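You operate a simulated robot arm through the tools that you are given. There is no shell and no other tool. Be economical: measure what you need, move in short steps, check, and stop when the job is done.

Carry out the task below with a simulated robot arm. There is one attempt and no reset: what you move stays moved.

Task
Hold-test the blue cartridge, vent, and put it in the tray its drop calls for.
Fine: clamp it in the nest first, set dial left at 0.5 bar; no drop is PASS, any drop REWORK; free the clamp only after venting. Set down upright: what you pick out.

It is judged by the outcome, as a careful person would: the job done as asked, and still so three seconds after it is handed in. It fails if anything else is knocked over, pushed out of place, dropped, spilled or broken.

Robot
A 7-joint arm with a two-finger parallel gripper, fixed in place. Base frame: the origin is at the foot of the arm, x ahead of it, y to its left, z up; the work surface is at about z = 780. Lengths are in mm, angles in rad, forces in N, time in s.
With the tool pointing down near the work surface it reaches from about 300 to 700 mm from the base axis. Its first joint turns from -1.152 to 1.152 rad. Payload 1.57 kg.
Tool frame: the origin (TCP) lies between the finger pads and is the grasp point; the fingertips stand 30 mm ahead of it; z points along the fingers, y is the line along which they close. Largest opening 110 mm; finger width 24, thickness 12; the body of the gripper, 48 by 112 mm, starts 78 mm behind the TCP.
Orientation is that of the tool frame in the base frame, as a unit quaternion [w, x, y, z]. With the fingers straight down and closing along the base's y, the tool's x points along the base's -x, its y along +y and its z along -z.

Tools
- The arm moves only by the tool move_arm. Its argument "moves" is a list of rows, each a list of 6 numbers: the shift along the tool's x, y, z in mm, then the turn, a rotation vector about the tool's x, y, z in rad. In form: [[tx, ty, tz, wx, wy, wz], ...]. A call has 1 to 12 rows; each row shifts and turns the commanded pose from where the row before left it, along the tool's axes as they then stand. "fingers" is the opening in per cent of the stroke, from 0 (shut) to 100 (fully open), set as the call begins (left out, the last holds). Rows are played at 5 a second. More than 50 mm and 0.15 rad between two rows, or a gripper value outside its range, and nothing of the call is played. Where a pose cannot be reached the arm comes as near as it can. A force on the tool above 40 N (or 10 N above the force at the start of the call, whichever is more), or a blocked arm, ends the call early, and 0.2 s more pass. The fingers move at their own pace (about 108 mm/s each) and stop on an object; they squeeze with about 36 N. The grip force told is the motor's: it shows also when the fingers shut on nothing. Time passes only in rows, and 0.2 s behind the last, so rows that do not move let the fingers close. The reply holds the time, the measured pose of the TCP, the force on the tool along the base axes, the opening and the grip force, in the units named above and with some noise, with the torque about the TCP (base axes, N m) and any sound that the robot's microphone picked up.
- Cameras (640 x 400 px; columns grow to the right, rows downward): "scene" is fixed at [173.9, -401.8, 1398.2]; the picture's right is [0.68, -0.73, 0.00], its down [-0.47, -0.43, -0.77] and it looks along [0.57, 0.53, -0.63] (base axes); focal length 370 px, centre (320, 200). "wrist" rides on the gripper at [70, 16, -141] in the tool frame; the picture's right is [-0.23, 0.97, 0.00], its down [-0.86, -0.20, -0.48] and it looks along [-0.47, -0.11, 0.88] (tool axes); focal length 222 px, centre (320, 200). There is no depth. A picture from a camera that has moved, and an enlarged one, comes with that camera's place and axes in the base frame and with its lens.
- camera(camera): a new picture of that camera. No time passes.
- close_up(camera, box): a new picture of the part [left, top, right, bottom] of that camera's present view, enlarged. No time passes.
- hand_in(): hands the job in; it is judged then, once.

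Go step by step. Nothing tells you positions but the pictures and the camera data: compare them with the known pose of the tool, close in by small moves and look again before you grip or let go. The budget is 120 turns and 64 pictures, counting those below and the enlarged ones. Unless the task says otherwise, let go and move clear before handing in, and close with one line.

The tools are called after "Emit:" as a command line: name --pt "numbers of a row" for each row, then --argument value for the rest, lists and objects as JSON in quotes. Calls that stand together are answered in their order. move_arm: Moves the arm, as the interface text tells. Its arguments: {"type":"object","properties":{"moves":{"type":"array","items":{"type":"array","items":{"type":"number"}}},"fingers":{"type":"number"}},"required":["moves"]} The other tools are called the same way: camera (camera) takes a picture; close_up (camera, box) takes an enlarged picture of a part of a camera's view; hand_in () hands the job in.

At the start:

```text
time: 0.0
eef_pos: [471.9, 50.9, 1086.9]
tool_rot: [0.0, 0.0, 1.0, 0.0]
contact_force: [0.8, -0.4, -0.1]
ft_torque: [0.0, -0.01, 0.0]
finger_gap: 110.3
gripper_force: 0.2
```

scene: 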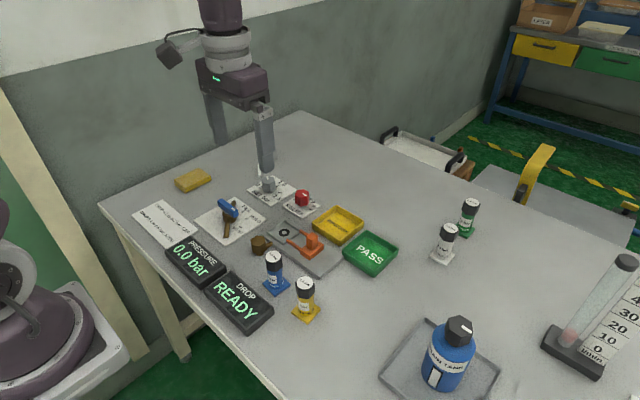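
wrist: 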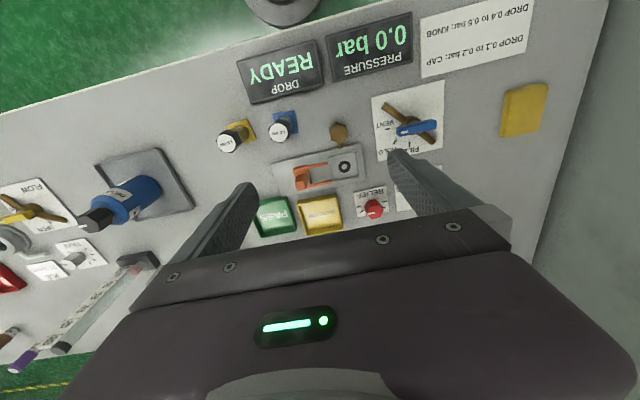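

I see a test bench with gauges, a valve, a knob, a red button, a nest with an orange toggle clamp, cartridges and trays. I'll take enlarged views first.

Emit:
close_up --camera "scene" --box '[120, 160, 280, 260]'

Emit:
close_up --camera "scene" --box '[240, 170, 400, 270]'

Emit:
close_up --camera "scene" --box '[200, 230, 360, 330]'

Emit:
close_up --camera "wrist" --box '[210, 60, 460, 240]'

Emit:
close_up --camera "wrist" --box '[0, 140, 240, 380]'

```text
4.00 times, centred on (200, 210) of scene
camera zoom: at [173.9, -401.8, 1398.2], right [0.68, -0.73, 0.0], down [-0.47, -0.43, -0.77], along [0.57, 0.53, -0.63], focal length 1480 px, centre (800, 160)
```

zoom: 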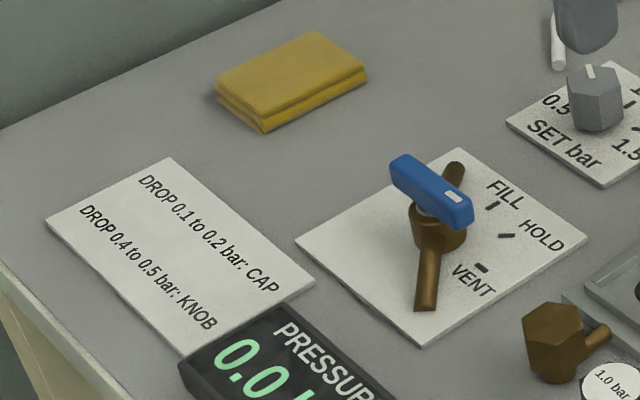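

```text
4.00 times, centred on (320, 220) of scene
camera zoom: at [173.9, -401.8, 1398.2], right [0.68, -0.73, 0.0], down [-0.47, -0.43, -0.77], along [0.57, 0.53, -0.63], focal length 1480 px, centre (320, 120)
```

zoom: 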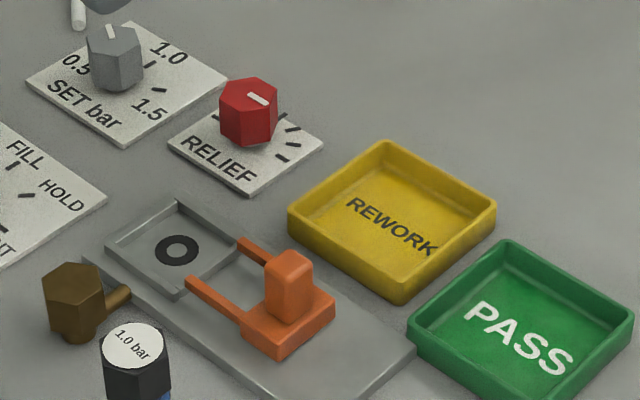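

```text
4.00 times, centred on (280, 280) of scene
camera zoom: at [173.9, -401.8, 1398.2], right [0.68, -0.73, 0.0], down [-0.47, -0.43, -0.77], along [0.57, 0.53, -0.63], focal length 1480 px, centre (480, -120)
```

zoom: 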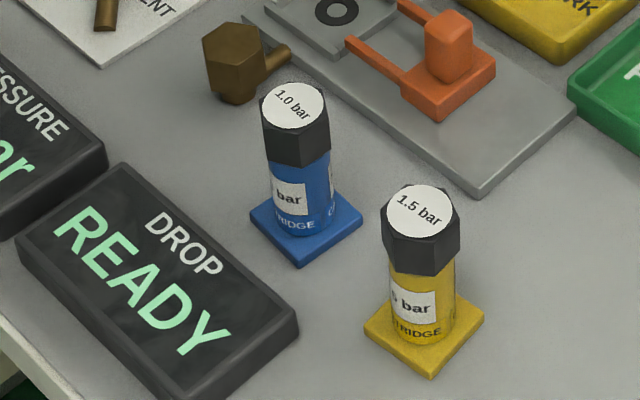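

```text
2.22 times, centred on (335, 150) of wrist
camera zoom: at [401.4, 66.3, 1228.1], right [0.23, 0.97, 0.0], down [0.86, -0.2, 0.48], along [0.47, -0.11, -0.88], focal length 494 px, centre (287, 311)
```

zoom: 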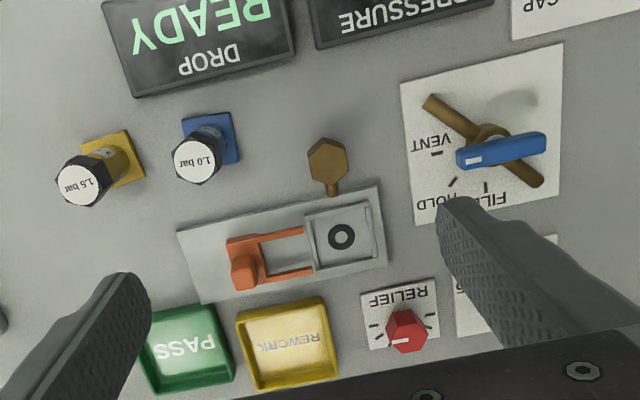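

```text
1.67 times, centred on (120, 260) of wrist
camera zoom: at [401.4, 66.3, 1228.1], right [0.23, 0.97, 0.0], down [0.86, -0.2, 0.48], along [0.47, -0.11, -0.88], focal length 370 px, centre (653, 100)
```

zoom: 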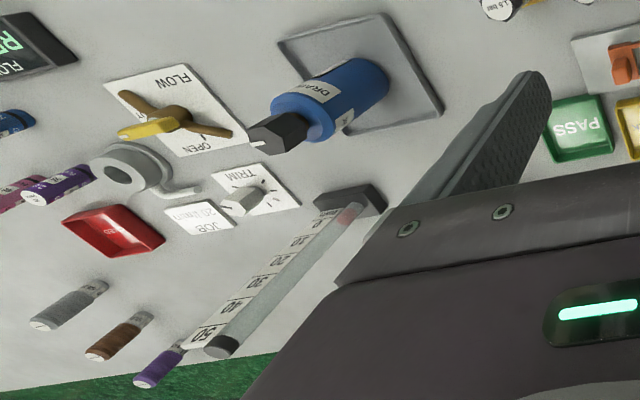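

The cartridge stands at about (463,-10), the nest pocket at (570,82), the valve at about (510,205) apparently at VENT, SET at about (658,230) and RELIEF at (681,134). I'll move so the wrist camera can see the dials better.

Emit:
move_arm --pt "-20 40 10 0 0 0" --pt "-20 40 20 0 0 0" --pt "-20 40 20 0 0 0" --pt "-10 20 20 0 0 0" --pt "0 0 20 0 0 0" --pt "0 0 0 0 0 0" --fingers 100

Emit:
camera --camera "wrist"

Emit:
close_up --camera "wrist" --box '[200, 60, 440, 240]'

```text
time: 1.4
eef_pos: [541.4, 190.5, 997.0]
tool_rot: [0.0, 0.0, 1.0, -0.001]
contact_force: [1.0, -1.1, -0.1]
ft_torque: [0.0, 0.0, -0.03]
finger_gap: 110.1
gripper_force: 0.1
```

```text
56 pictures are left
camera wrist: at [470.6, 206.1, 1137.8], right [0.23, 0.97, 0.0], down [0.86, -0.2, 0.48], along [0.47, -0.11, -0.88], focal length 222 px, centre (320, 200)
```

wrist: 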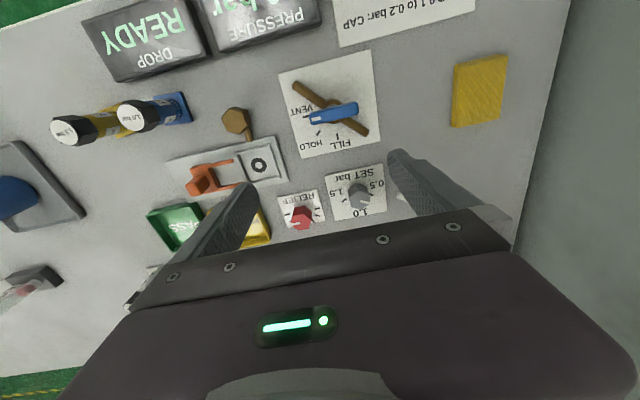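

```text
2.22 times, centred on (320, 150) of wrist
camera zoom: at [470.6, 206.1, 1137.8], right [0.23, 0.97, 0.0], down [0.86, -0.2, 0.48], along [0.47, -0.11, -0.88], focal length 494 px, centre (320, 311)
```

zoom: 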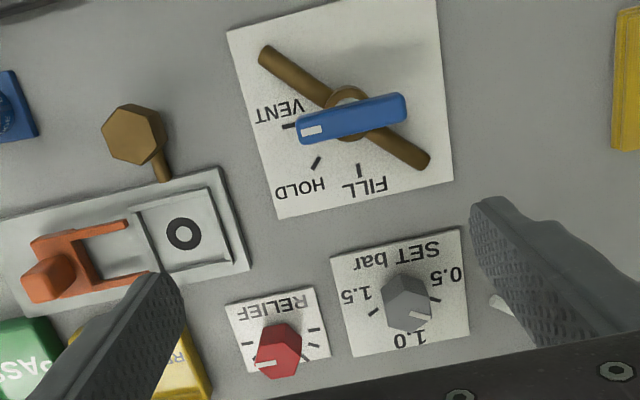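

The SET pointer looks off the 0.5 tick, so I'll enlarge it and the relief knob.

Emit:
close_up --camera "wrist" --box '[275, 155, 395, 235]'

Emit:
close_up --camera "scene" --box '[240, 165, 330, 222]'

```text
5.00 times, centred on (335, 195) of wrist
camera zoom: at [470.6, 206.1, 1137.8], right [0.23, 0.97, 0.0], down [0.86, -0.2, 0.48], along [0.47, -0.11, -0.88], focal length 1111 px, centre (245, 225)
```

zoom: 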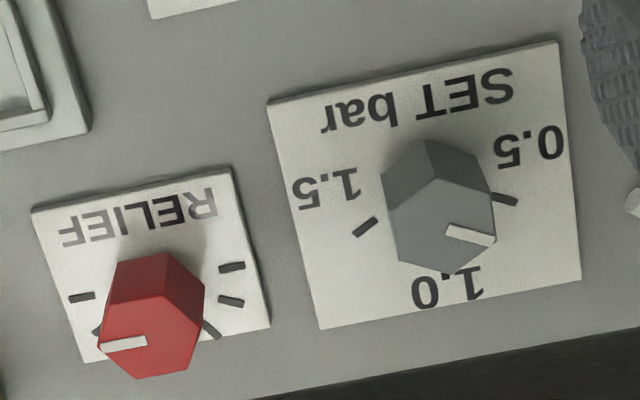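

```text
7.02 times, centred on (285, 194) of scene
camera zoom: at [173.9, -401.7, 1398.2], right [0.68, -0.73, 0.0], down [-0.47, -0.43, -0.77], along [0.57, 0.53, -0.63], focal length 2596 px, centre (566, 246)
```

zoom: 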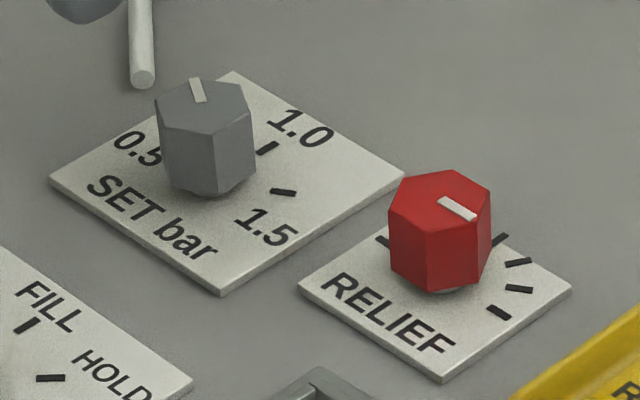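

The SET pointer already points at the 0.5 tick, so I leave it alone; the lever is at VENT. Next I go above the blue cartridge.

Emit:
move_arm --pt "20 -45 0 0 0 0" --pt "20 -45 0 0 0 0" --pt "20 -45 0 0 0 0" --pt "18 -45 0 0 0 0" --pt "0 -20 15 0 0 0" --pt "0 0 15 0 0 0" --pt "0 0 0 0 0 0" --fingers 60

Emit:
camera --camera "wrist"

Emit:
close_up --camera "wrist" --box '[240, 100, 400, 220]'

```text
time: 3.0
eef_pos: [463.1, -9.6, 968.4]
tool_rot: [0.0, 0.0, 1.0, 0.0]
contact_force: [-0.6, 0.5, -0.5]
ft_torque: [0.01, 0.02, 0.0]
finger_gap: 65.9
gripper_force: 0.1
```

```text
52 pictures are left
camera wrist: at [393.0, 6.3, 1108.3], right [0.23, 0.97, 0.0], down [0.86, -0.2, 0.48], along [0.47, -0.11, -0.88], focal length 222 px, centre (320, 200)
```

wrist: 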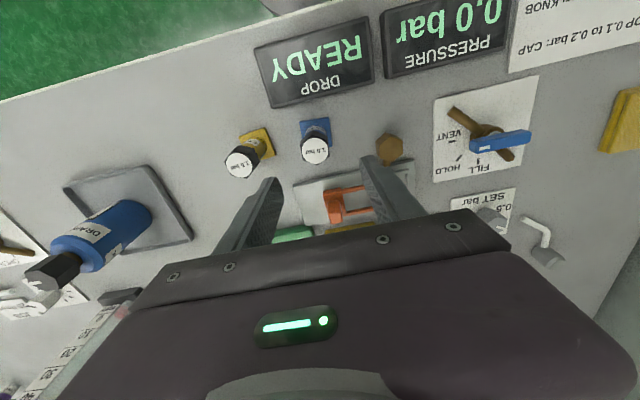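

```text
3.33 times, centred on (320, 160) of wrist
camera zoom: at [393.0, 6.3, 1108.3], right [0.23, 0.97, 0.0], down [0.86, -0.2, 0.48], along [0.47, -0.11, -0.88], focal length 740 px, centre (320, 333)
```

zoom: 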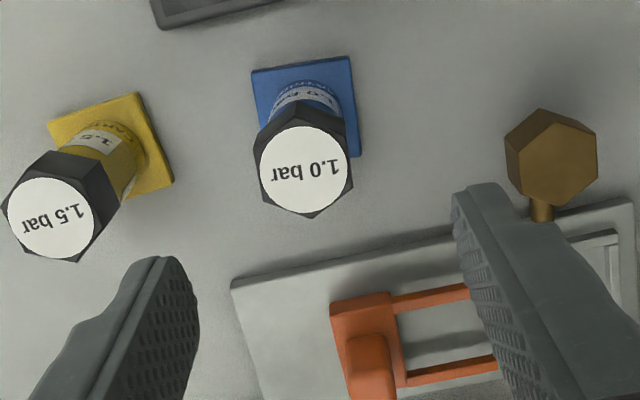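

The cap top is at about (460,-15,863), the base is turned about -5° and the cap flats face the fingers. I'll line up and descend.

Emit:
move_arm --pt "3.3 -5.7 0 0 0 0.085" --pt "0 0 40 0 0 0" --pt "0 0 30 0 0 0" --pt "0 0 0 0 0 0"

Emit:
camera --camera "wrist"

Emit:
close_up --camera "scene" --box '[200, 210, 360, 330]'

```text
time: 4.0
eef_pos: [460.9, -15.4, 896.8]
tool_rot: [0.001, 0.043, 0.999, 0.0]
contact_force: [0.5, 0.4, -0.1]
ft_torque: [-0.02, -0.01, 0.0]
finger_gap: 66.2
gripper_force: 0.1
```

```text
50 pictures are left
camera wrist: at [391.9, 6.4, 1037.8], right [0.31, 0.95, 0.0], down [0.83, -0.27, 0.48], along [0.46, -0.15, -0.88], focal length 222 px, centre (320, 200)
```

wrist: 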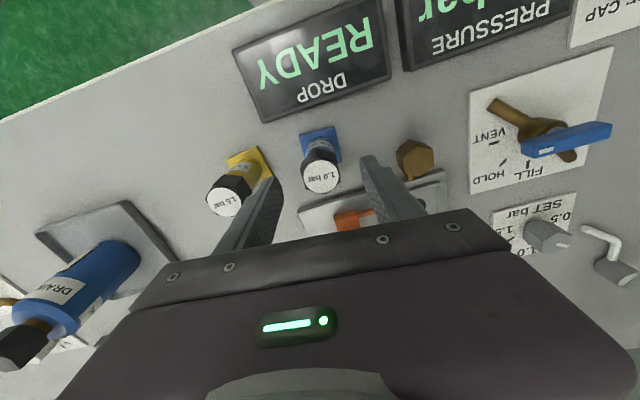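

```text
3.33 times, centred on (280, 270) of scene
camera zoom: at [173.9, -401.8, 1398.2], right [0.68, -0.73, 0.0], down [-0.47, -0.43, -0.77], along [0.57, 0.53, -0.63], focal length 1233 px, centre (453, -33)
```

zoom: 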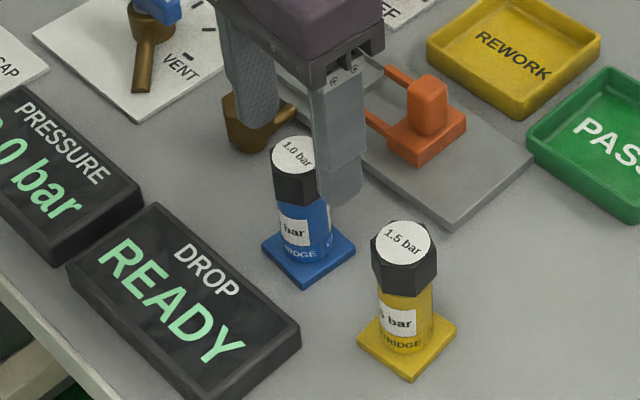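

The alignment agrees to within 1–2 mm. I'll descend to the cap and close.

Emit:
move_arm --pt "0 0 25 0 0 0" --pt "0 0 22 0 0 0" --pt "0 0 0 0 0 0"

Emit:
move_arm --pt "0 0 0 0 0 0" --pt "0 0 0 0 0 0" --pt "0 0 0 0 0 0" --fingers 0

Emit:
camera --camera "wrist"

```text
time: 4.8
eef_pos: [461.4, -14.6, 850.0]
tool_rot: [0.0, 0.043, 0.999, 0.0]
contact_force: [-1.1, -0.4, 0.1]
ft_torque: [0.02, -0.01, 0.02]
finger_gap: 65.9
gripper_force: 0.2
```

```text
time: 5.6
eef_pos: [461.5, -14.9, 850.1]
tool_rot: [0.0, 0.043, 0.999, 0.0]
contact_force: [-0.2, -0.3, 0.1]
ft_torque: [-0.03, -0.03, 0.01]
finger_gap: 30.2
gripper_force: 36.1
```

```text
48 pictures are left
camera wrist: at [392.4, 6.7, 990.7], right [0.31, 0.95, 0.0], down [0.84, -0.27, 0.48], along [0.45, -0.15, -0.88], focal length 222 px, centre (320, 200)
```

wrist: 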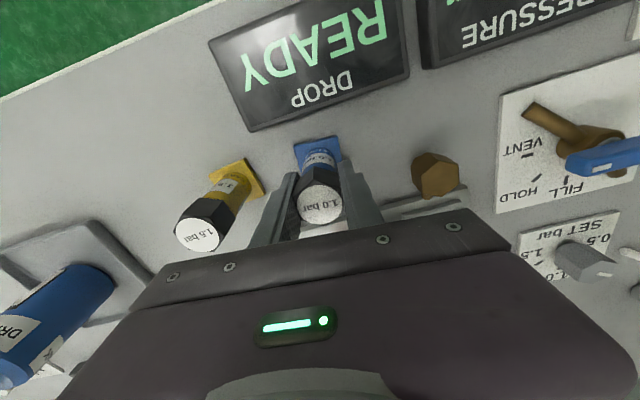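

The cap is gripped. I'll lift, square the yaw to the nest and hover above the pocket near (569,80).

Emit:
move_arm --pt "0 0 -30 0 0 0" --pt "0 0 -40 0 0 -0.085" --pt "0 0 -10 0 0 0" --pt "-27 24 0 0 0 0" --pt "-27 24 0 0 0 0" --pt "-27 24 0 0 0 0" --pt "-26.5 23 0 0 0 0" --pt "0 0 0 0 0 0"

Emit:
camera --camera "wrist"

Emit:
close_up --camera "scene" --box '[220, 150, 380, 270]'

```text
time: 7.4
eef_pos: [567.0, 80.8, 929.9]
tool_rot: [-0.001, 0.0, 1.0, 0.0]
contact_force: [0.1, 0.5, -1.5]
ft_torque: [-0.02, 0.02, 0.0]
finger_gap: 30.4
gripper_force: 35.8
```

```text
47 pictures are left
camera wrist: at [497.6, 96.2, 1070.5], right [0.23, 0.97, 0.0], down [0.86, -0.2, 0.48], along [0.47, -0.11, -0.88], focal length 222 px, centre (320, 200)
```

wrist: 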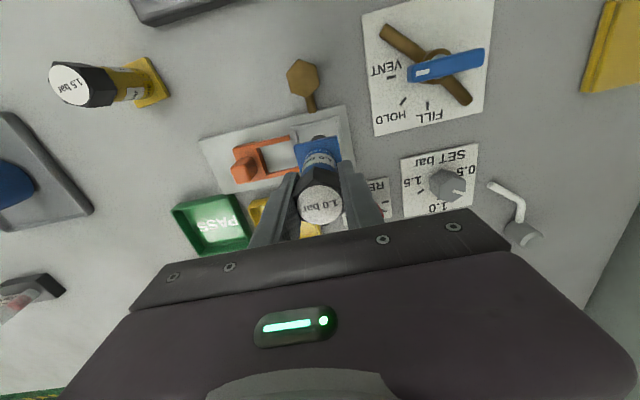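

```text
3.33 times, centred on (300, 210) of scene
camera zoom: at [173.9, -401.7, 1398.2], right [0.68, -0.73, 0.0], down [-0.47, -0.43, -0.77], along [0.57, 0.53, -0.63], focal length 1233 px, centre (387, 167)
```

zoom: 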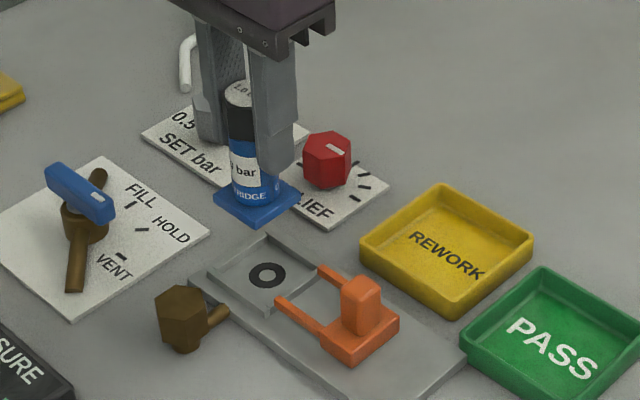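

The cartridge hovers over the pocket. I'll lower it to about 20 mm above the pocket and check alignment more exactly.

Emit:
move_arm --pt "-2 0 25 0 0 0" --pt "0 0 22 0 0 0" --pt "0 0 0 0 0 0" --pt "0 0 0 0 0 0"

Emit:
close_up --camera "wrist" --box '[260, 100, 380, 190]'

Emit:
close_up --camera "scene" --box '[250, 190, 340, 250]'

```text
time: 8.4
eef_pos: [570.4, 79.8, 883.1]
tool_rot: [0.0, 0.001, 1.0, 0.0]
contact_force: [0.0, 0.0, -1.6]
ft_torque: [-0.02, -0.01, 0.03]
finger_gap: 30.3
gripper_force: 36.1
```

```text
4.44 times, centred on (320, 145) of wrist
camera zoom: at [499.5, 95.6, 1024.1], right [0.23, 0.97, 0.0], down [0.86, -0.2, 0.48], along [0.47, -0.11, -0.88], focal length 987 px, centre (320, 444)
```

zoom: 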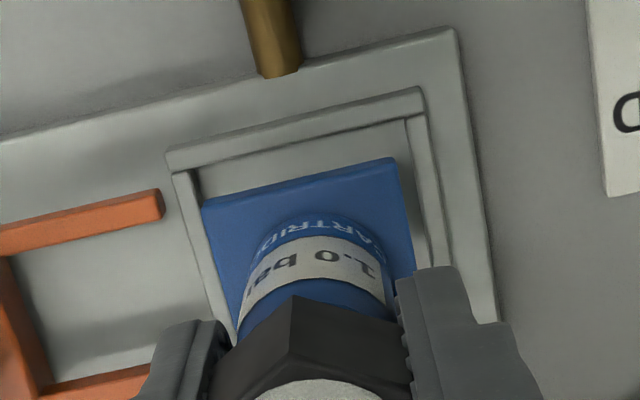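

```text
6.67 times, centred on (295, 220) of scene
camera zoom: at [173.9, -401.7, 1398.2], right [0.68, -0.73, 0.0], down [-0.47, -0.43, -0.77], along [0.57, 0.53, -0.63], focal length 2466 px, centre (487, 67)
```

zoom: 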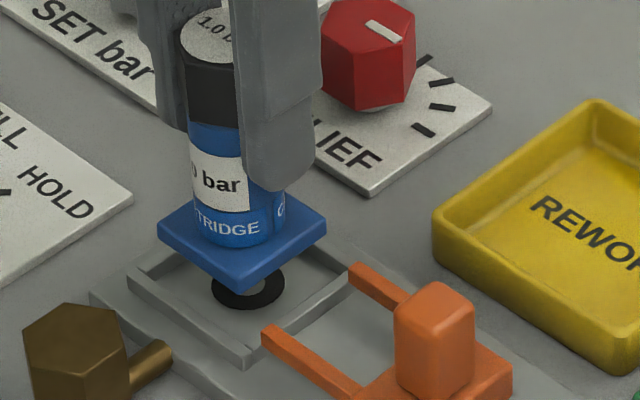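

The base is centred in the pocket within about 1 mm. I'll lower it in small steps until contact.

Emit:
move_arm --pt "0 1 6 0 0 0" --pt "0 0 6 0 0 0" --pt "0 0 6 0 0 0" --pt "0 0 0 0 0 0"

Emit:
close_up --camera "scene" --box '[250, 190, 340, 250]'

```text
time: 9.4
eef_pos: [571.2, 80.8, 865.4]
tool_rot: [0.0, 0.001, 1.0, 0.0]
contact_force: [-0.2, 0.1, -1.3]
ft_torque: [0.01, -0.01, -0.01]
finger_gap: 30.4
gripper_force: 35.9
```

```text
6.67 times, centred on (295, 220) of scene
camera zoom: at [173.9, -401.7, 1398.2], right [0.68, -0.73, 0.0], down [-0.47, -0.43, -0.77], along [0.57, 0.53, -0.63], focal length 2466 px, centre (487, 67)
```

zoom: 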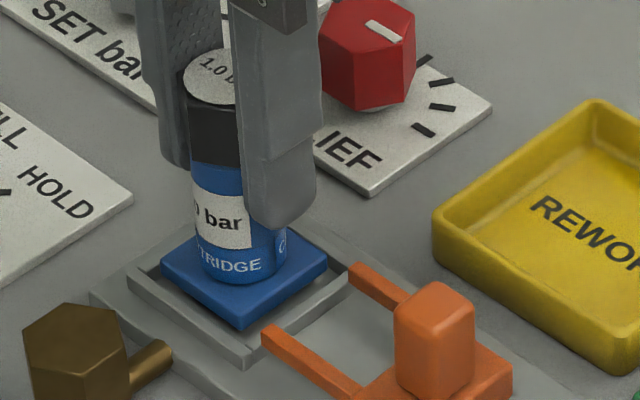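

Emit:
move_arm --pt "1 0 1.5 0 0 0" --pt "0 0 1.5 0 0 0" --pt "0 0 1.5 0 0 0" --pt "0 0 0 0 0 0"

Emit:
close_up --camera "scene" --box '[250, 190, 340, 250]'

```text
time: 10.4
eef_pos: [569.3, 81.0, 861.4]
tool_rot: [0.0, 0.0, 1.0, 0.0]
contact_force: [1.3, -0.3, -1.8]
ft_torque: [0.01, 0.0, 0.02]
finger_gap: 30.5
gripper_force: 36.6
```

```text
6.67 times, centred on (295, 220) of scene
camera zoom: at [173.9, -401.7, 1398.2], right [0.68, -0.73, 0.0], down [-0.47, -0.43, -0.77], along [0.57, 0.53, -0.63], focal length 2466 px, centre (487, 67)
```

zoom: 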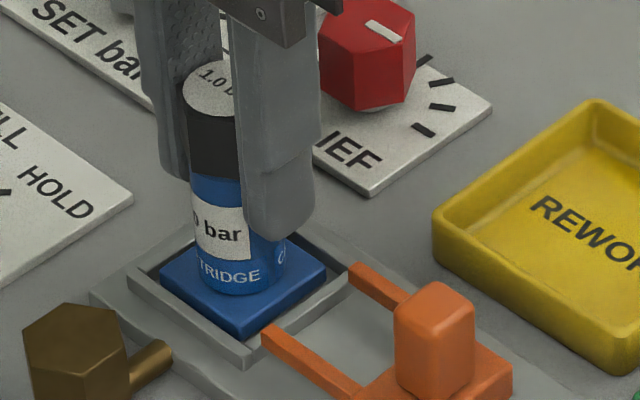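

Still no contact, so I'll continue in 1 mm steps.

Emit:
move_arm --pt "0 0 1 0 0 0" --pt "0 0 1 0 0 0" --pt "0 0 1 0 0 0" --pt "0 0 0 0 0 0"

Emit:
move_arm --pt "0 0 1 0 0 0" --pt "0 0 1 0 0 0" --pt "0 0 0 0 0 0"

```text
time: 11.4
eef_pos: [570.0, 81.3, 859.5]
tool_rot: [0.002, 0.0, 1.0, 0.0]
contact_force: [-3.5, 1.3, 25.5]
ft_torque: [0.0, -0.01, 0.01]
finger_gap: 30.4
gripper_force: 36.4
```

```text
time: 12.2
eef_pos: [569.7, 80.8, 857.8]
tool_rot: [0.002, -0.001, 1.0, -0.001]
contact_force: [4.1, 2.1, 24.8]
ft_torque: [0.02, -0.14, 0.01]
finger_gap: 30.4
gripper_force: 36.5
```

Contact: the cartridge is seated. I'll release to a modest opening and look.

Emit:
move_arm --pt "0 0 -1 0 0 0" --pt "0 0 0 0 0 0" --pt "0 0 0 0 0 0" --fingers 55

Emit:
move_arm --pt "0 0 -30 0 0 0" --pt "0 0 -40 0 0 0" --pt "0 0 -30 0 0 0" --pt "0 0 0 0 0 0"

Emit:
close_up --camera "wrist" --box '[200, 80, 400, 220]'

Emit:
close_up --camera "scene" --box '[250, 190, 340, 250]'

```text
time: 13.0
eef_pos: [568.9, 79.9, 856.6]
tool_rot: [-0.001, 0.0, 1.0, 0.0]
contact_force: [-0.5, 0.2, -0.3]
ft_torque: [0.01, -0.01, -0.02]
finger_gap: 60.6
gripper_force: 0.0
```

```text
time: 14.0
eef_pos: [569.4, 81.4, 956.7]
tool_rot: [0.0, 0.0, 1.0, 0.0]
contact_force: [0.9, -0.4, 0.3]
ft_torque: [-0.02, 0.02, 0.01]
finger_gap: 60.6
gripper_force: 0.0
```

```text
2.86 times, centred on (300, 150) of wrist
camera zoom: at [498.4, 96.8, 1097.5], right [0.23, 0.97, 0.0], down [0.86, -0.2, 0.48], along [0.47, -0.11, -0.88], focal length 635 px, centre (377, 343)
```

zoom: 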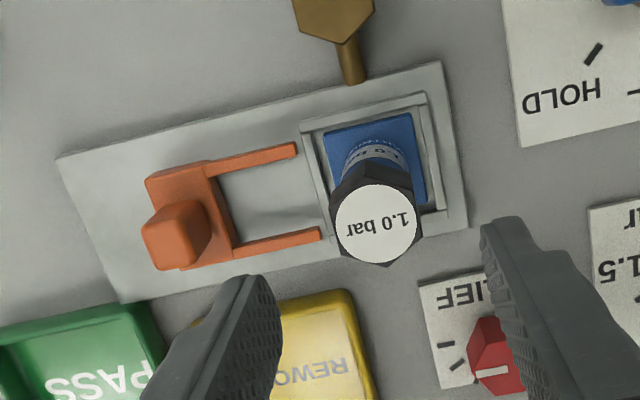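

```text
6.67 times, centred on (295, 220) of scene
camera zoom: at [173.9, -401.8, 1398.2], right [0.68, -0.73, 0.0], down [-0.47, -0.43, -0.77], along [0.57, 0.53, -0.63], focal length 2466 px, centre (487, 67)
```

zoom: 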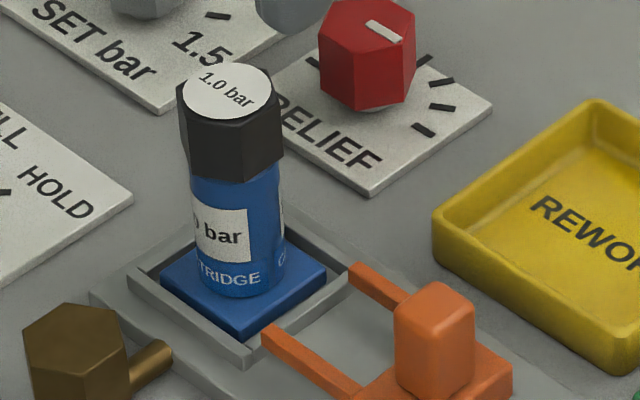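

The cartridge is seated in the pocket. The clamp knob is near (570,-3) with its top at z≈842; I'll move over it and turn the gripper 90° to close along x, so the fingers stay clear of the cartridge.

Emit:
move_arm --pt "0 -42 0 0 0 0" --pt "0 -42 0 0 0 0" --pt "0 0 0 0 0 0" --fingers 55

Emit:
move_arm --pt "0 0 0 0 0 -0.1428" --pt "0 0 0 0 0 -0.1428" --pt "0 0 0 0 0 -0.1428" --pt "0 0 0 0 0 -0.1428" --pt "0 0 0 0 0 -0.1428" --pt "0 0 0 0 0 -0.1428" --pt "0 0 0 0 0 -0.1428" --pt "0 0 0 0 0 -0.1428" --pt "0 0 0 0 0 -0.1428" --pt "0 0 0 0 0 -0.1428" --pt "0 0 0 0 0 -0.1428" --pt "0 0 0 0 0 0"

Emit:
camera --camera "wrist"

```text
time: 14.8
eef_pos: [570.4, -4.0, 957.6]
tool_rot: [-0.001, 0.0, 1.0, 0.0]
contact_force: [0.5, 0.9, 0.0]
ft_torque: [0.0, 0.0, 0.01]
finger_gap: 60.4
gripper_force: 0.1
```

```text
time: 17.4
eef_pos: [569.2, -3.9, 956.3]
tool_rot: [0.0, 0.708, -0.707, 0.001]
contact_force: [-0.1, -0.7, 0.2]
ft_torque: [0.0, -0.02, 0.0]
finger_gap: 60.4
gripper_force: 0.1
```

```text
39 pictures are left
camera wrist: at [552.3, -73.5, 1097.4], right [-0.97, 0.23, 0.0], down [0.2, 0.86, 0.48], along [0.11, 0.47, -0.88], focal length 222 px, centre (320, 200)
```

wrist: 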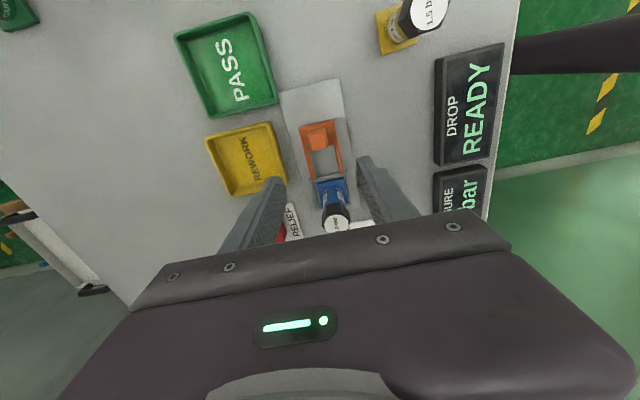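

Emit:
close_up --camera "wrist" --box '[260, 90, 400, 195]'

```text
3.81 times, centred on (330, 142) of wrist
camera zoom: at [552.3, -73.5, 1097.4], right [-0.97, 0.23, 0.0], down [0.2, 0.86, 0.48], along [0.11, 0.47, -0.88], focal length 846 px, centre (282, 419)
```

zoom: 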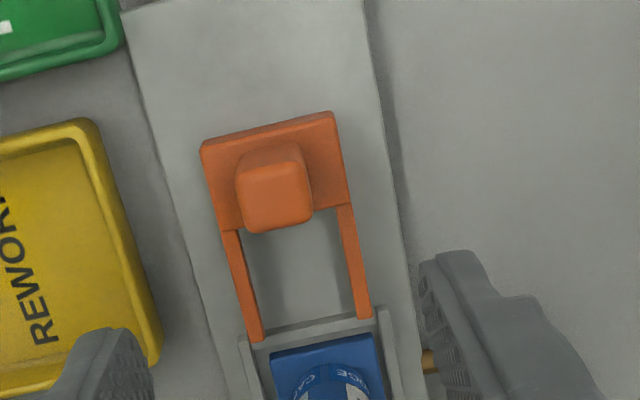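

The knob top is at about (569,-8). I'll descend around it with the tips kept above the slab, then check.

Emit:
move_arm --pt "4.5 0 40 0 0 0" --pt "0 0 40 0 0 0" --pt "0 0 20 0 0 0" --pt "0 0 6 0 0 0" --pt "0 0 0 0 0 0"

Emit:
close_up --camera "wrist" --box '[240, 90, 400, 210]'

Emit:
close_up --camera "scene" --box '[250, 190, 350, 260]'

```text
time: 18.6
eef_pos: [569.0, -6.9, 852.0]
tool_rot: [0.0, -0.707, 0.707, 0.0]
contact_force: [0.7, 0.2, 0.1]
ft_torque: [0.02, -0.01, 0.04]
finger_gap: 60.5
gripper_force: 0.2
```

```text
3.33 times, centred on (320, 150) of wrist
camera zoom: at [552.2, -77.9, 991.7], right [-0.97, 0.23, 0.0], down [0.2, 0.85, 0.48], along [0.11, 0.47, -0.88], focal length 740 px, centre (320, 367)
```

zoom: 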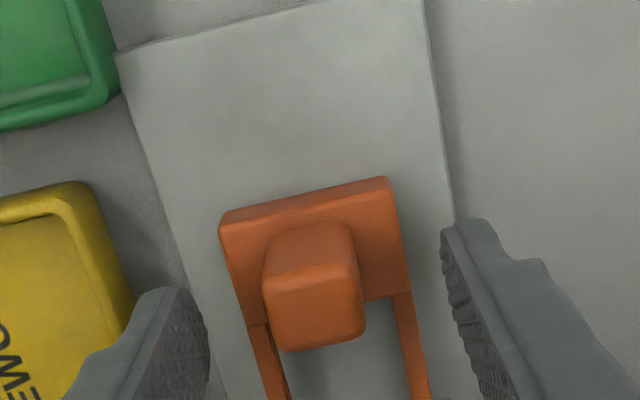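

```text
5.71 times, centred on (300, 225) of scene
camera zoom: at [173.9, -401.8, 1398.2], right [0.68, -0.73, 0.0], down [-0.47, -0.43, -0.77], along [0.57, 0.53, -0.63], focal length 2114 px, centre (434, 57)
```

zoom: 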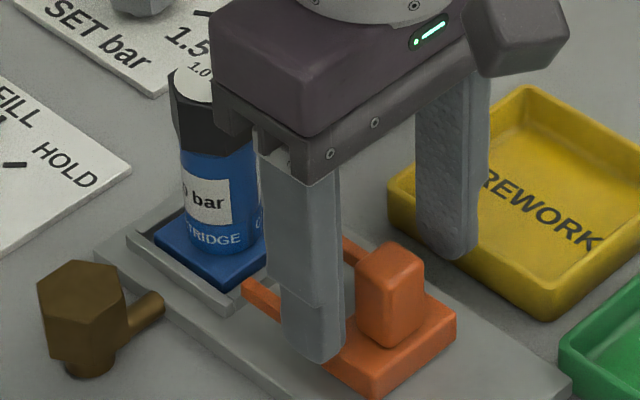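

The knob is centred between the fingers. I'll descend 8 mm and close on it.

Emit:
move_arm --pt "0 0 4 0 0 0" --pt "0 0 4 0 0 0" --pt "0 0 0 0 0 0"

Emit:
move_arm --pt "0 0 0 0 0 0" --pt "0 0 0 0 0 0" --pt "0 0 0 0 0 0" --fingers 0

```text
time: 19.4
eef_pos: [569.5, -7.8, 842.2]
tool_rot: [0.0, -0.707, 0.707, 0.001]
contact_force: [0.4, -0.3, -1.3]
ft_torque: [-0.03, -0.04, 0.0]
finger_gap: 60.4
gripper_force: 0.1
```

```text
time: 20.2
eef_pos: [570.5, -7.2, 843.7]
tool_rot: [0.0, 0.707, -0.707, 0.0]
contact_force: [7.0, -0.3, -4.5]
ft_torque: [-0.08, -0.03, 0.0]
finger_gap: 21.6
gripper_force: 34.7
```

The knob is gripped (22 mm wide). I'll slide the clamp toward the cartridge (+y) in short steps.

Emit:
move_arm --pt "-7 0 0 0 0 0" --pt "-7 0 0 0 0 0" --pt "-7 0 0 0 0 0" --pt "-7 0 0 0 0 0" --pt "0 0 0 0 0 0"

Emit:
close_up --camera "scene" --box '[250, 190, 350, 260]'

```text
time: 21.4
eef_pos: [569.9, 20.9, 843.7]
tool_rot: [0.0, 0.707, -0.707, 0.001]
contact_force: [6.9, 0.2, 7.7]
ft_torque: [-0.97, 0.02, -0.03]
finger_gap: 21.8
gripper_force: 34.5
```

```text
5.71 times, centred on (300, 225) of scene
camera zoom: at [173.9, -401.7, 1398.2], right [0.68, -0.73, 0.0], down [-0.47, -0.43, -0.77], along [0.57, 0.53, -0.63], focal length 2114 px, centre (434, 57)
```

zoom: 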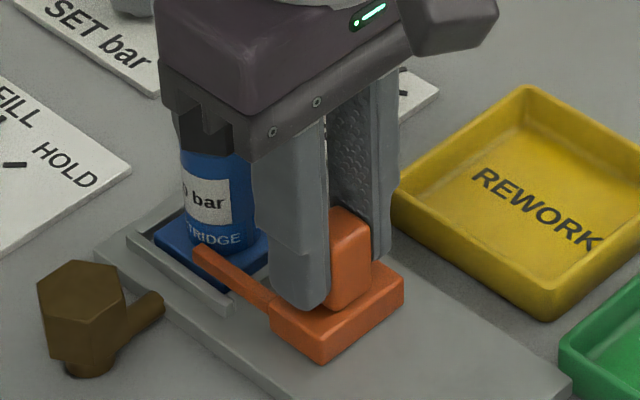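

It slides well. I'll continue in smaller steps, watching for the stop.

Emit:
move_arm --pt "-4 0 0 0 0 0" --pt "-4 0 0 0 0 0" --pt "0 0 0 0 0 0"

Emit:
close_up --camera "scene" --box '[250, 190, 350, 260]'

```text
time: 22.2
eef_pos: [569.1, 27.8, 842.6]
tool_rot: [-0.001, 0.707, -0.707, 0.001]
contact_force: [9.6, -0.6, 12.0]
ft_torque: [-0.93, 0.01, -0.03]
finger_gap: 21.6
gripper_force: 34.2
```

```text
5.71 times, centred on (300, 225) of scene
camera zoom: at [173.9, -401.7, 1398.2], right [0.68, -0.73, 0.0], down [-0.47, -0.43, -0.77], along [0.57, 0.53, -0.63], focal length 2114 px, centre (434, 57)
```

zoom: 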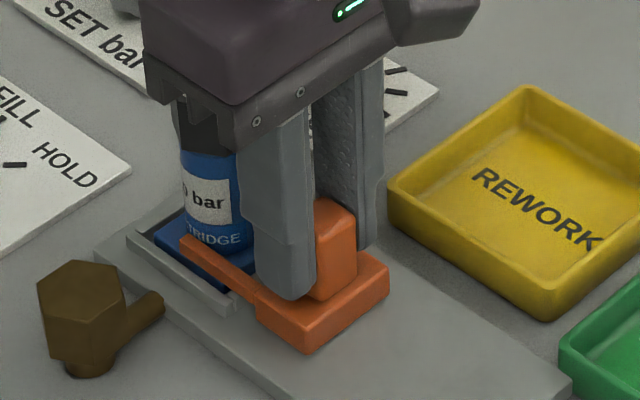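

Emit:
move_arm --pt "-3 0 0 0 0 0" --pt "-3 0 0 0 0 0" --pt "0 0 0 0 0 0"

Emit:
move_arm --pt "-3 0 0 0 0 0" --pt "-2 0 0 0 0 0" --pt "0 0 0 0 0 0"

Emit:
close_up --camera "scene" --box '[250, 190, 350, 260]'

```text
time: 23.0
eef_pos: [569.5, 31.4, 843.7]
tool_rot: [0.0, -0.706, 0.708, -0.001]
contact_force: [16.8, -11.8, 11.5]
ft_torque: [0.2, -0.15, -0.06]
finger_gap: 21.8
gripper_force: 34.9
```

```text
time: 23.8
eef_pos: [570.2, 36.6, 842.2]
tool_rot: [-0.001, -0.707, 0.708, 0.0]
contact_force: [20.2, -25.1, -1.5]
ft_torque: [-0.43, -0.29, 0.02]
finger_gap: 21.7
gripper_force: 34.9
```

```text
5.71 times, centred on (300, 225) of scene
camera zoom: at [174.4, -402.3, 1398.0], right [0.68, -0.73, 0.0], down [-0.47, -0.43, -0.77], along [0.57, 0.53, -0.63], focal length 2114 px, centre (434, 57)
```

zoom: 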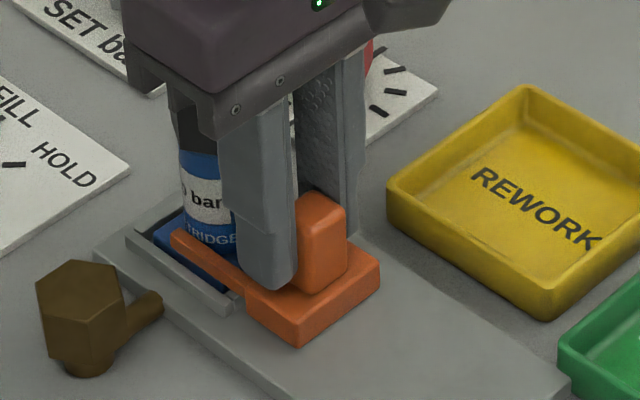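

Resistance suggests the clamp is at its stop. I'll let go, rise and look.

Emit:
move_arm --pt "0 0 0 0 0 0" --pt "0 0 0 0 0 0" --fingers 45

Emit:
move_arm --pt "0 0 -40 0 0 0" --pt "0 0 -40 0 0 0" --pt "40 0 -20 0 0 0" --pt "0 0 0 0 0 0"

Emit:
close_up --camera "wrist" --box '[240, 90, 420, 225]'

Emit:
close_up --camera "scene" --box '[250, 190, 350, 260]'

```text
time: 24.4
eef_pos: [569.1, 38.7, 843.6]
tool_rot: [0.0, -0.707, 0.707, 0.001]
contact_force: [0.1, 0.3, -0.2]
ft_torque: [-0.01, 0.0, -0.02]
finger_gap: 49.4
gripper_force: 0.0
```

```text
time: 25.4
eef_pos: [569.7, -2.0, 942.6]
tool_rot: [0.0, -0.707, 0.708, 0.0]
contact_force: [-0.3, -0.3, -0.5]
ft_torque: [0.01, -0.02, 0.02]
finger_gap: 49.6
gripper_force: 0.0
```

```text
2.96 times, centred on (330, 158) of wrist
camera zoom: at [552.3, -71.4, 1083.7], right [-0.97, 0.23, 0.0], down [0.2, 0.85, 0.48], along [0.11, 0.47, -0.88], focal length 658 px, centre (290, 326)
```

zoom: 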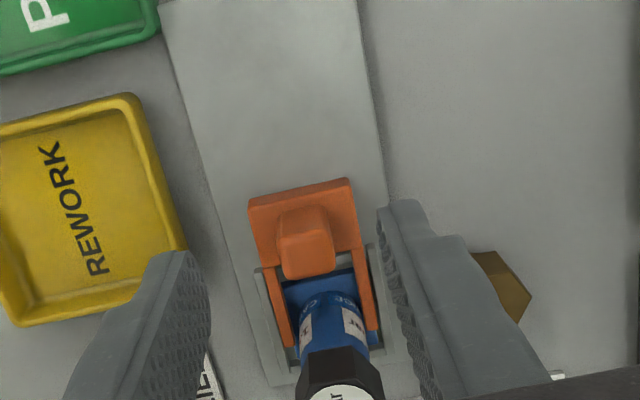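

```text
5.71 times, centred on (300, 225) of scene
camera zoom: at [173.8, -401.8, 1398.2], right [0.68, -0.73, 0.0], down [-0.47, -0.43, -0.77], along [0.57, 0.53, -0.63], focal length 2114 px, centre (434, 57)
```

zoom: 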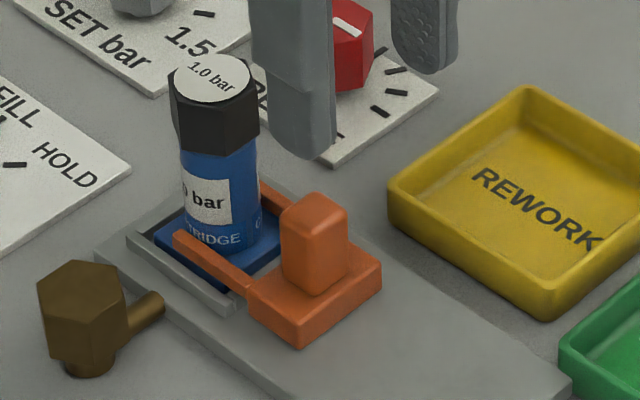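

The fork straddles the cartridge. To be sure it is at its stop, I'll push the knob from behind with closed fingers.

Emit:
move_arm --pt "3 0 0 0 0 0" --pt "0 0 0 0 0 0" --pt "0 0 40 0 0 0" --pt "0 0 40 0 0 0" --pt "0 0 19 0 0 0" --pt "0 0 0 0 0 0" --fingers 0

Emit:
move_arm --pt "-5 0 0 0 0 0" --pt "-4 0 0 0 0 0" --pt "-3 0 0 0 0 0" --pt "-2 0 0 0 0 0" --pt "-2 0 0 0 0 0" --pt "-2 0 0 0 0 0" --pt "-2 0 0 0 0 0" --pt "0 0 0 0 0 0"

```text
time: 26.8
eef_pos: [570.0, -3.2, 843.8]
tool_rot: [0.0, 0.707, -0.707, 0.0]
contact_force: [0.7, 0.3, 0.2]
ft_torque: [0.0, 0.03, 0.01]
finger_gap: 0.0
gripper_force: 21.3
```

```text
time: 28.2
eef_pos: [568.3, 8.0, 844.7]
tool_rot: [-0.004, -0.704, 0.71, -0.003]
contact_force: [0.5, -7.0, -1.3]
ft_torque: [-0.09, -0.05, 0.05]
finger_gap: 0.0
gripper_force: 21.5
stopped in row 7: the force on the tool passed its limit (the readings are from after the stop); the commanded pose is now the measured one
```

The clamp is firmly at its stop (over 40 N at y≈10). Next I back off, rise and head for the valve, pivot about (515,214.5), bar top z≈824 and pointing to VENT (-y).

Emit:
move_arm --pt "12 0 0 0 0 0" --pt "0 0 -40 0 0 0" --pt "0 0 -40 0 0 0" --pt "0 0 -40 0 0 0" --pt "0 0 0 0 0 0"

Emit:
move_arm --pt "0 0 0 0 0 0.1428" --pt "0 0 0 0 0 0.1428" --pt "0 0 0 0 0 0.1428" --pt "0 0 0 0 0 0.1428" --pt "0 0 0 0 0 0.1428" --pt "0 0 0 0 0 0.1428" --pt "0 0 0 0 0 0.1428" --pt "0 0 0 0 0 0.1428" --pt "0 0 0 0 0 0.1428" --pt "0 0 0 0 0 0.1428" --pt "0 0 0 0 0 0.1428" --pt "0 0 0 0 0 0"

Emit:
move_arm --pt "11 43 0 0 0 0" --pt "11 43 0 0 0 0" --pt "11 43 0 0 0 0" --pt "11 43 0 0 0 0" --pt "10 39 0 0 0 0" --pt "0 0 0 0 0 0" --fingers 50

Emit:
camera --camera "wrist"

```text
time: 29.4
eef_pos: [568.8, -1.3, 963.5]
tool_rot: [-0.004, -0.705, 0.709, -0.002]
contact_force: [-0.1, -0.9, 0.3]
ft_torque: [0.02, -0.03, -0.02]
finger_gap: 0.0
gripper_force: 21.4
```

```text
time: 32.0
eef_pos: [569.4, -1.9, 964.4]
tool_rot: [-0.001, 0.003, 1.0, -0.004]
contact_force: [-0.1, 0.3, -0.5]
ft_torque: [0.01, 0.02, 0.0]
finger_gap: 0.4
gripper_force: 20.9
```

```text
time: 33.4
eef_pos: [516.6, 210.4, 962.1]
tool_rot: [-0.001, 0.003, 1.0, -0.004]
contact_force: [-0.7, -0.1, 0.0]
ft_torque: [-0.04, -0.03, -0.02]
finger_gap: 54.9
gripper_force: 0.1
```

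```text
30 pictures are left
camera wrist: at [446.2, 227.6, 1102.6], right [0.23, 0.97, -0.01], down [0.85, -0.2, 0.48], along [0.46, -0.12, -0.88], focal length 222 px, centre (320, 200)
```

wrist: 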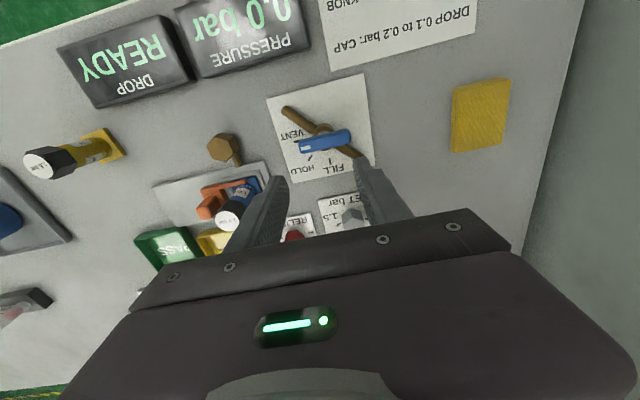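

The valve bar centre is confirmed at about (514,215). I'll turn the gripper to close along x, on the side that leaves range for the 90° valve turn.

Emit:
move_arm --pt "2 4.5 0 0 0 0.1428" --pt "0 0 0 0 0 0.1428" --pt "0 0 0 0 0 0.1428" --pt "0 0 0 0 0 0.1428" --pt "0 0 0 0 0 0.1428" --pt "0 0 0 0 0 0.1428" --pt "0 0 0 0 0 0.1428" --pt "0 0 0 0 0 0.1428" --pt "0 0 0 0 0 0.1428" --pt "0 0 0 0 0 0.1428" --pt "0 0 0 0 0 0.1428" --pt "0 0 0 0 0 0"

Emit:
move_arm --pt "0 0 40 0 0 0" --pt "0 0 30 0 0 0" --pt "0 0 20 0 0 0" --pt "0 0 0 0 0 0"

Emit:
close_up --camera "wrist" --box '[220, 80, 420, 220]'

Emit:
close_up --camera "scene" --box '[160, 160, 310, 270]'

```text
time: 36.0
eef_pos: [514.1, 212.9, 963.0]
tool_rot: [0.003, 0.71, 0.705, -0.004]
contact_force: [0.3, 1.4, 1.1]
ft_torque: [0.02, 0.01, 0.01]
finger_gap: 55.0
gripper_force: 0.1
```

```text
time: 37.0
eef_pos: [514.5, 212.1, 871.9]
tool_rot: [0.002, 0.709, 0.705, -0.004]
contact_force: [-0.4, -0.2, -0.2]
ft_torque: [0.01, -0.01, -0.05]
finger_gap: 54.9
gripper_force: 0.0
```

```text
2.86 times, centred on (320, 150) of wrist
camera zoom: at [530.5, 283.0, 1012.0], right [0.97, -0.23, 0.0], down [-0.2, -0.85, 0.49], along [-0.11, -0.47, -0.87], focal length 635 px, centre (320, 343)
```

zoom: 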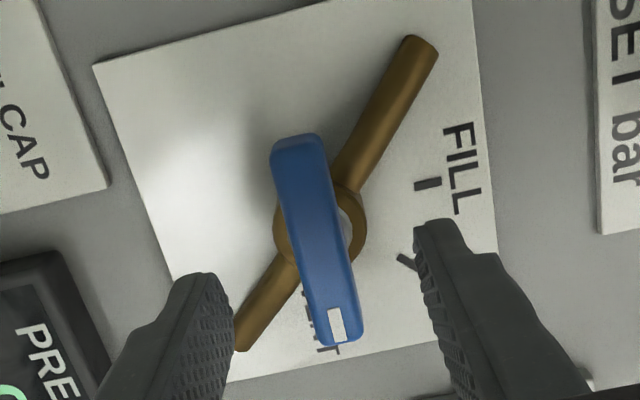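

```text
3.64 times, centred on (235, 215) of scene
camera zoom: at [173.9, -401.8, 1398.2], right [0.68, -0.73, 0.0], down [-0.47, -0.43, -0.77], along [0.57, 0.53, -0.63], focal length 1345 px, centre (629, 146)
```

zoom: 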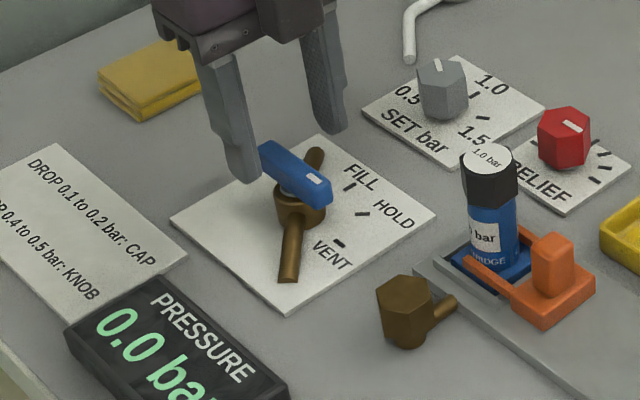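

The bar lies well between the fingers. I'll shift 3.5 mm to centre on the pivot, descend and grip.

Emit:
move_arm --pt "3.5 0 15 0 0 0" --pt "0 0 10 0 0 0" --pt "0 0 4 0 0 0" --pt "0 0 0 0 0 0"

Emit:
close_up --camera "scene" --box '[180, 170, 280, 240]'

Emit:
move_arm --pt "0 0 0 0 0 0" --pt "0 0 0 0 0 0" --pt "0 0 0 0 0 0" --fingers 0

```text
time: 38.0
eef_pos: [514.6, 215.9, 842.3]
tool_rot: [0.003, 0.709, 0.705, -0.003]
contact_force: [-0.5, 0.0, 0.3]
ft_torque: [0.0, -0.01, 0.0]
finger_gap: 55.0
gripper_force: 0.0
```

```text
5.71 times, centred on (230, 205) of scene
camera zoom: at [173.9, -401.7, 1398.2], right [0.68, -0.73, 0.0], down [-0.47, -0.43, -0.77], along [0.57, 0.53, -0.63], focal length 2114 px, centre (834, 171)
```

zoom: 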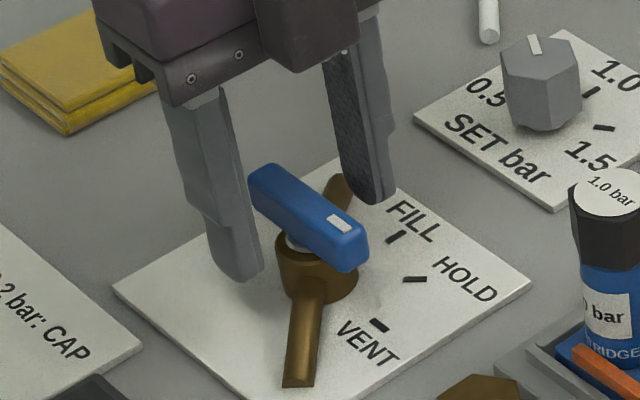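

```text
time: 38.8
eef_pos: [515.3, 215.8, 843.1]
tool_rot: [0.002, 0.708, 0.706, -0.004]
contact_force: [10.0, 0.2, -7.0]
ft_torque: [0.15, -0.24, 0.23]
finger_gap: 15.8
gripper_force: 31.1
```

The bar is gripped (16 mm). I'll ease 1 mm toward +x and turn the lever toward FILL in small turns.

Emit:
move_arm --pt "0 1 0 0 0 0" --pt "0 0 0 0 0 -0.1" --pt "0 0 0 0 0 -0.1" --pt "0 0 0 0 0 -0.1" --pt "0 0 0 0 0 -0.1" --pt "0 0 0 0 0 -0.1" --pt "0 0 0 0 0 0"

Emit:
close_up --camera "scene" --box '[150, 170, 290, 330]'

```text
time: 40.4
eef_pos: [514.7, 215.9, 842.8]
tool_rot: [0.001, 0.512, 0.859, -0.005]
contact_force: [-5.9, -0.7, -3.0]
ft_torque: [-0.24, -0.63, -0.01]
finger_gap: 15.5
gripper_force: 31.6
```

```text
2.50 times, centred on (220, 250) of scene
camera zoom: at [173.8, -401.7, 1398.2], right [0.68, -0.73, 0.0], down [-0.47, -0.43, -0.77], along [0.57, 0.53, -0.63], focal length 925 px, centre (570, 75)
```

zoom: 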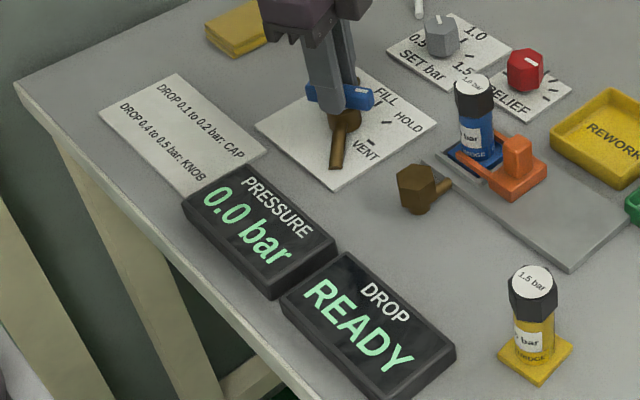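

The lever follows. I'll continue to FILL.

Emit:
move_arm --pt "0 0 0 0 0 -0.1" --pt "0 0 0 0 0 -0.1" --pt "0 0 0 0 0 -0.1" --pt "0 0 0 0 0 -0.1" --pt "0 0 0 0 0 -0.1" --pt "0 0 0 0 0 -0.1" --pt "0 0 0 0 0 -0.1" --pt "0 0 0 0 0 -0.1" --pt "0 0 0 0 0 -0.1" --pt "0 0 0 0 0 -0.1" --pt "0 0 0 0 0 -0.07" --pt "0 0 0 0 0 0"

Emit:
close_up --camera "scene" --box '[150, 170, 290, 330]'

```text
time: 43.0
eef_pos: [514.7, 215.5, 843.9]
tool_rot: [-0.003, 0.003, 1.0, -0.005]
contact_force: [-18.6, -11.8, -9.3]
ft_torque: [0.35, -0.02, 0.01]
finger_gap: 16.1
gripper_force: 31.7
```

```text
2.50 times, centred on (220, 250) of scene
camera zoom: at [173.6, -402.0, 1398.2], right [0.68, -0.73, 0.0], down [-0.47, -0.43, -0.77], along [0.57, 0.53, -0.63], focal length 925 px, centre (570, 75)
```

zoom: 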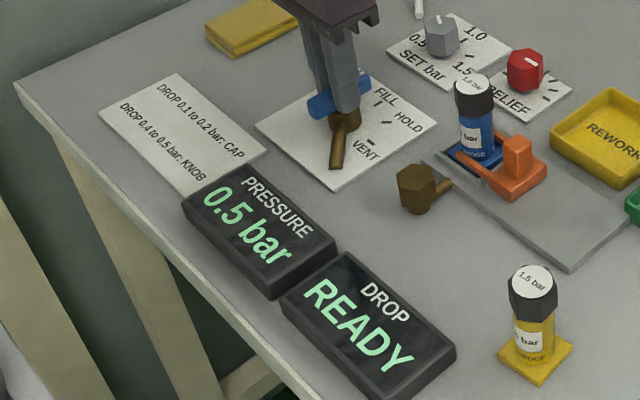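

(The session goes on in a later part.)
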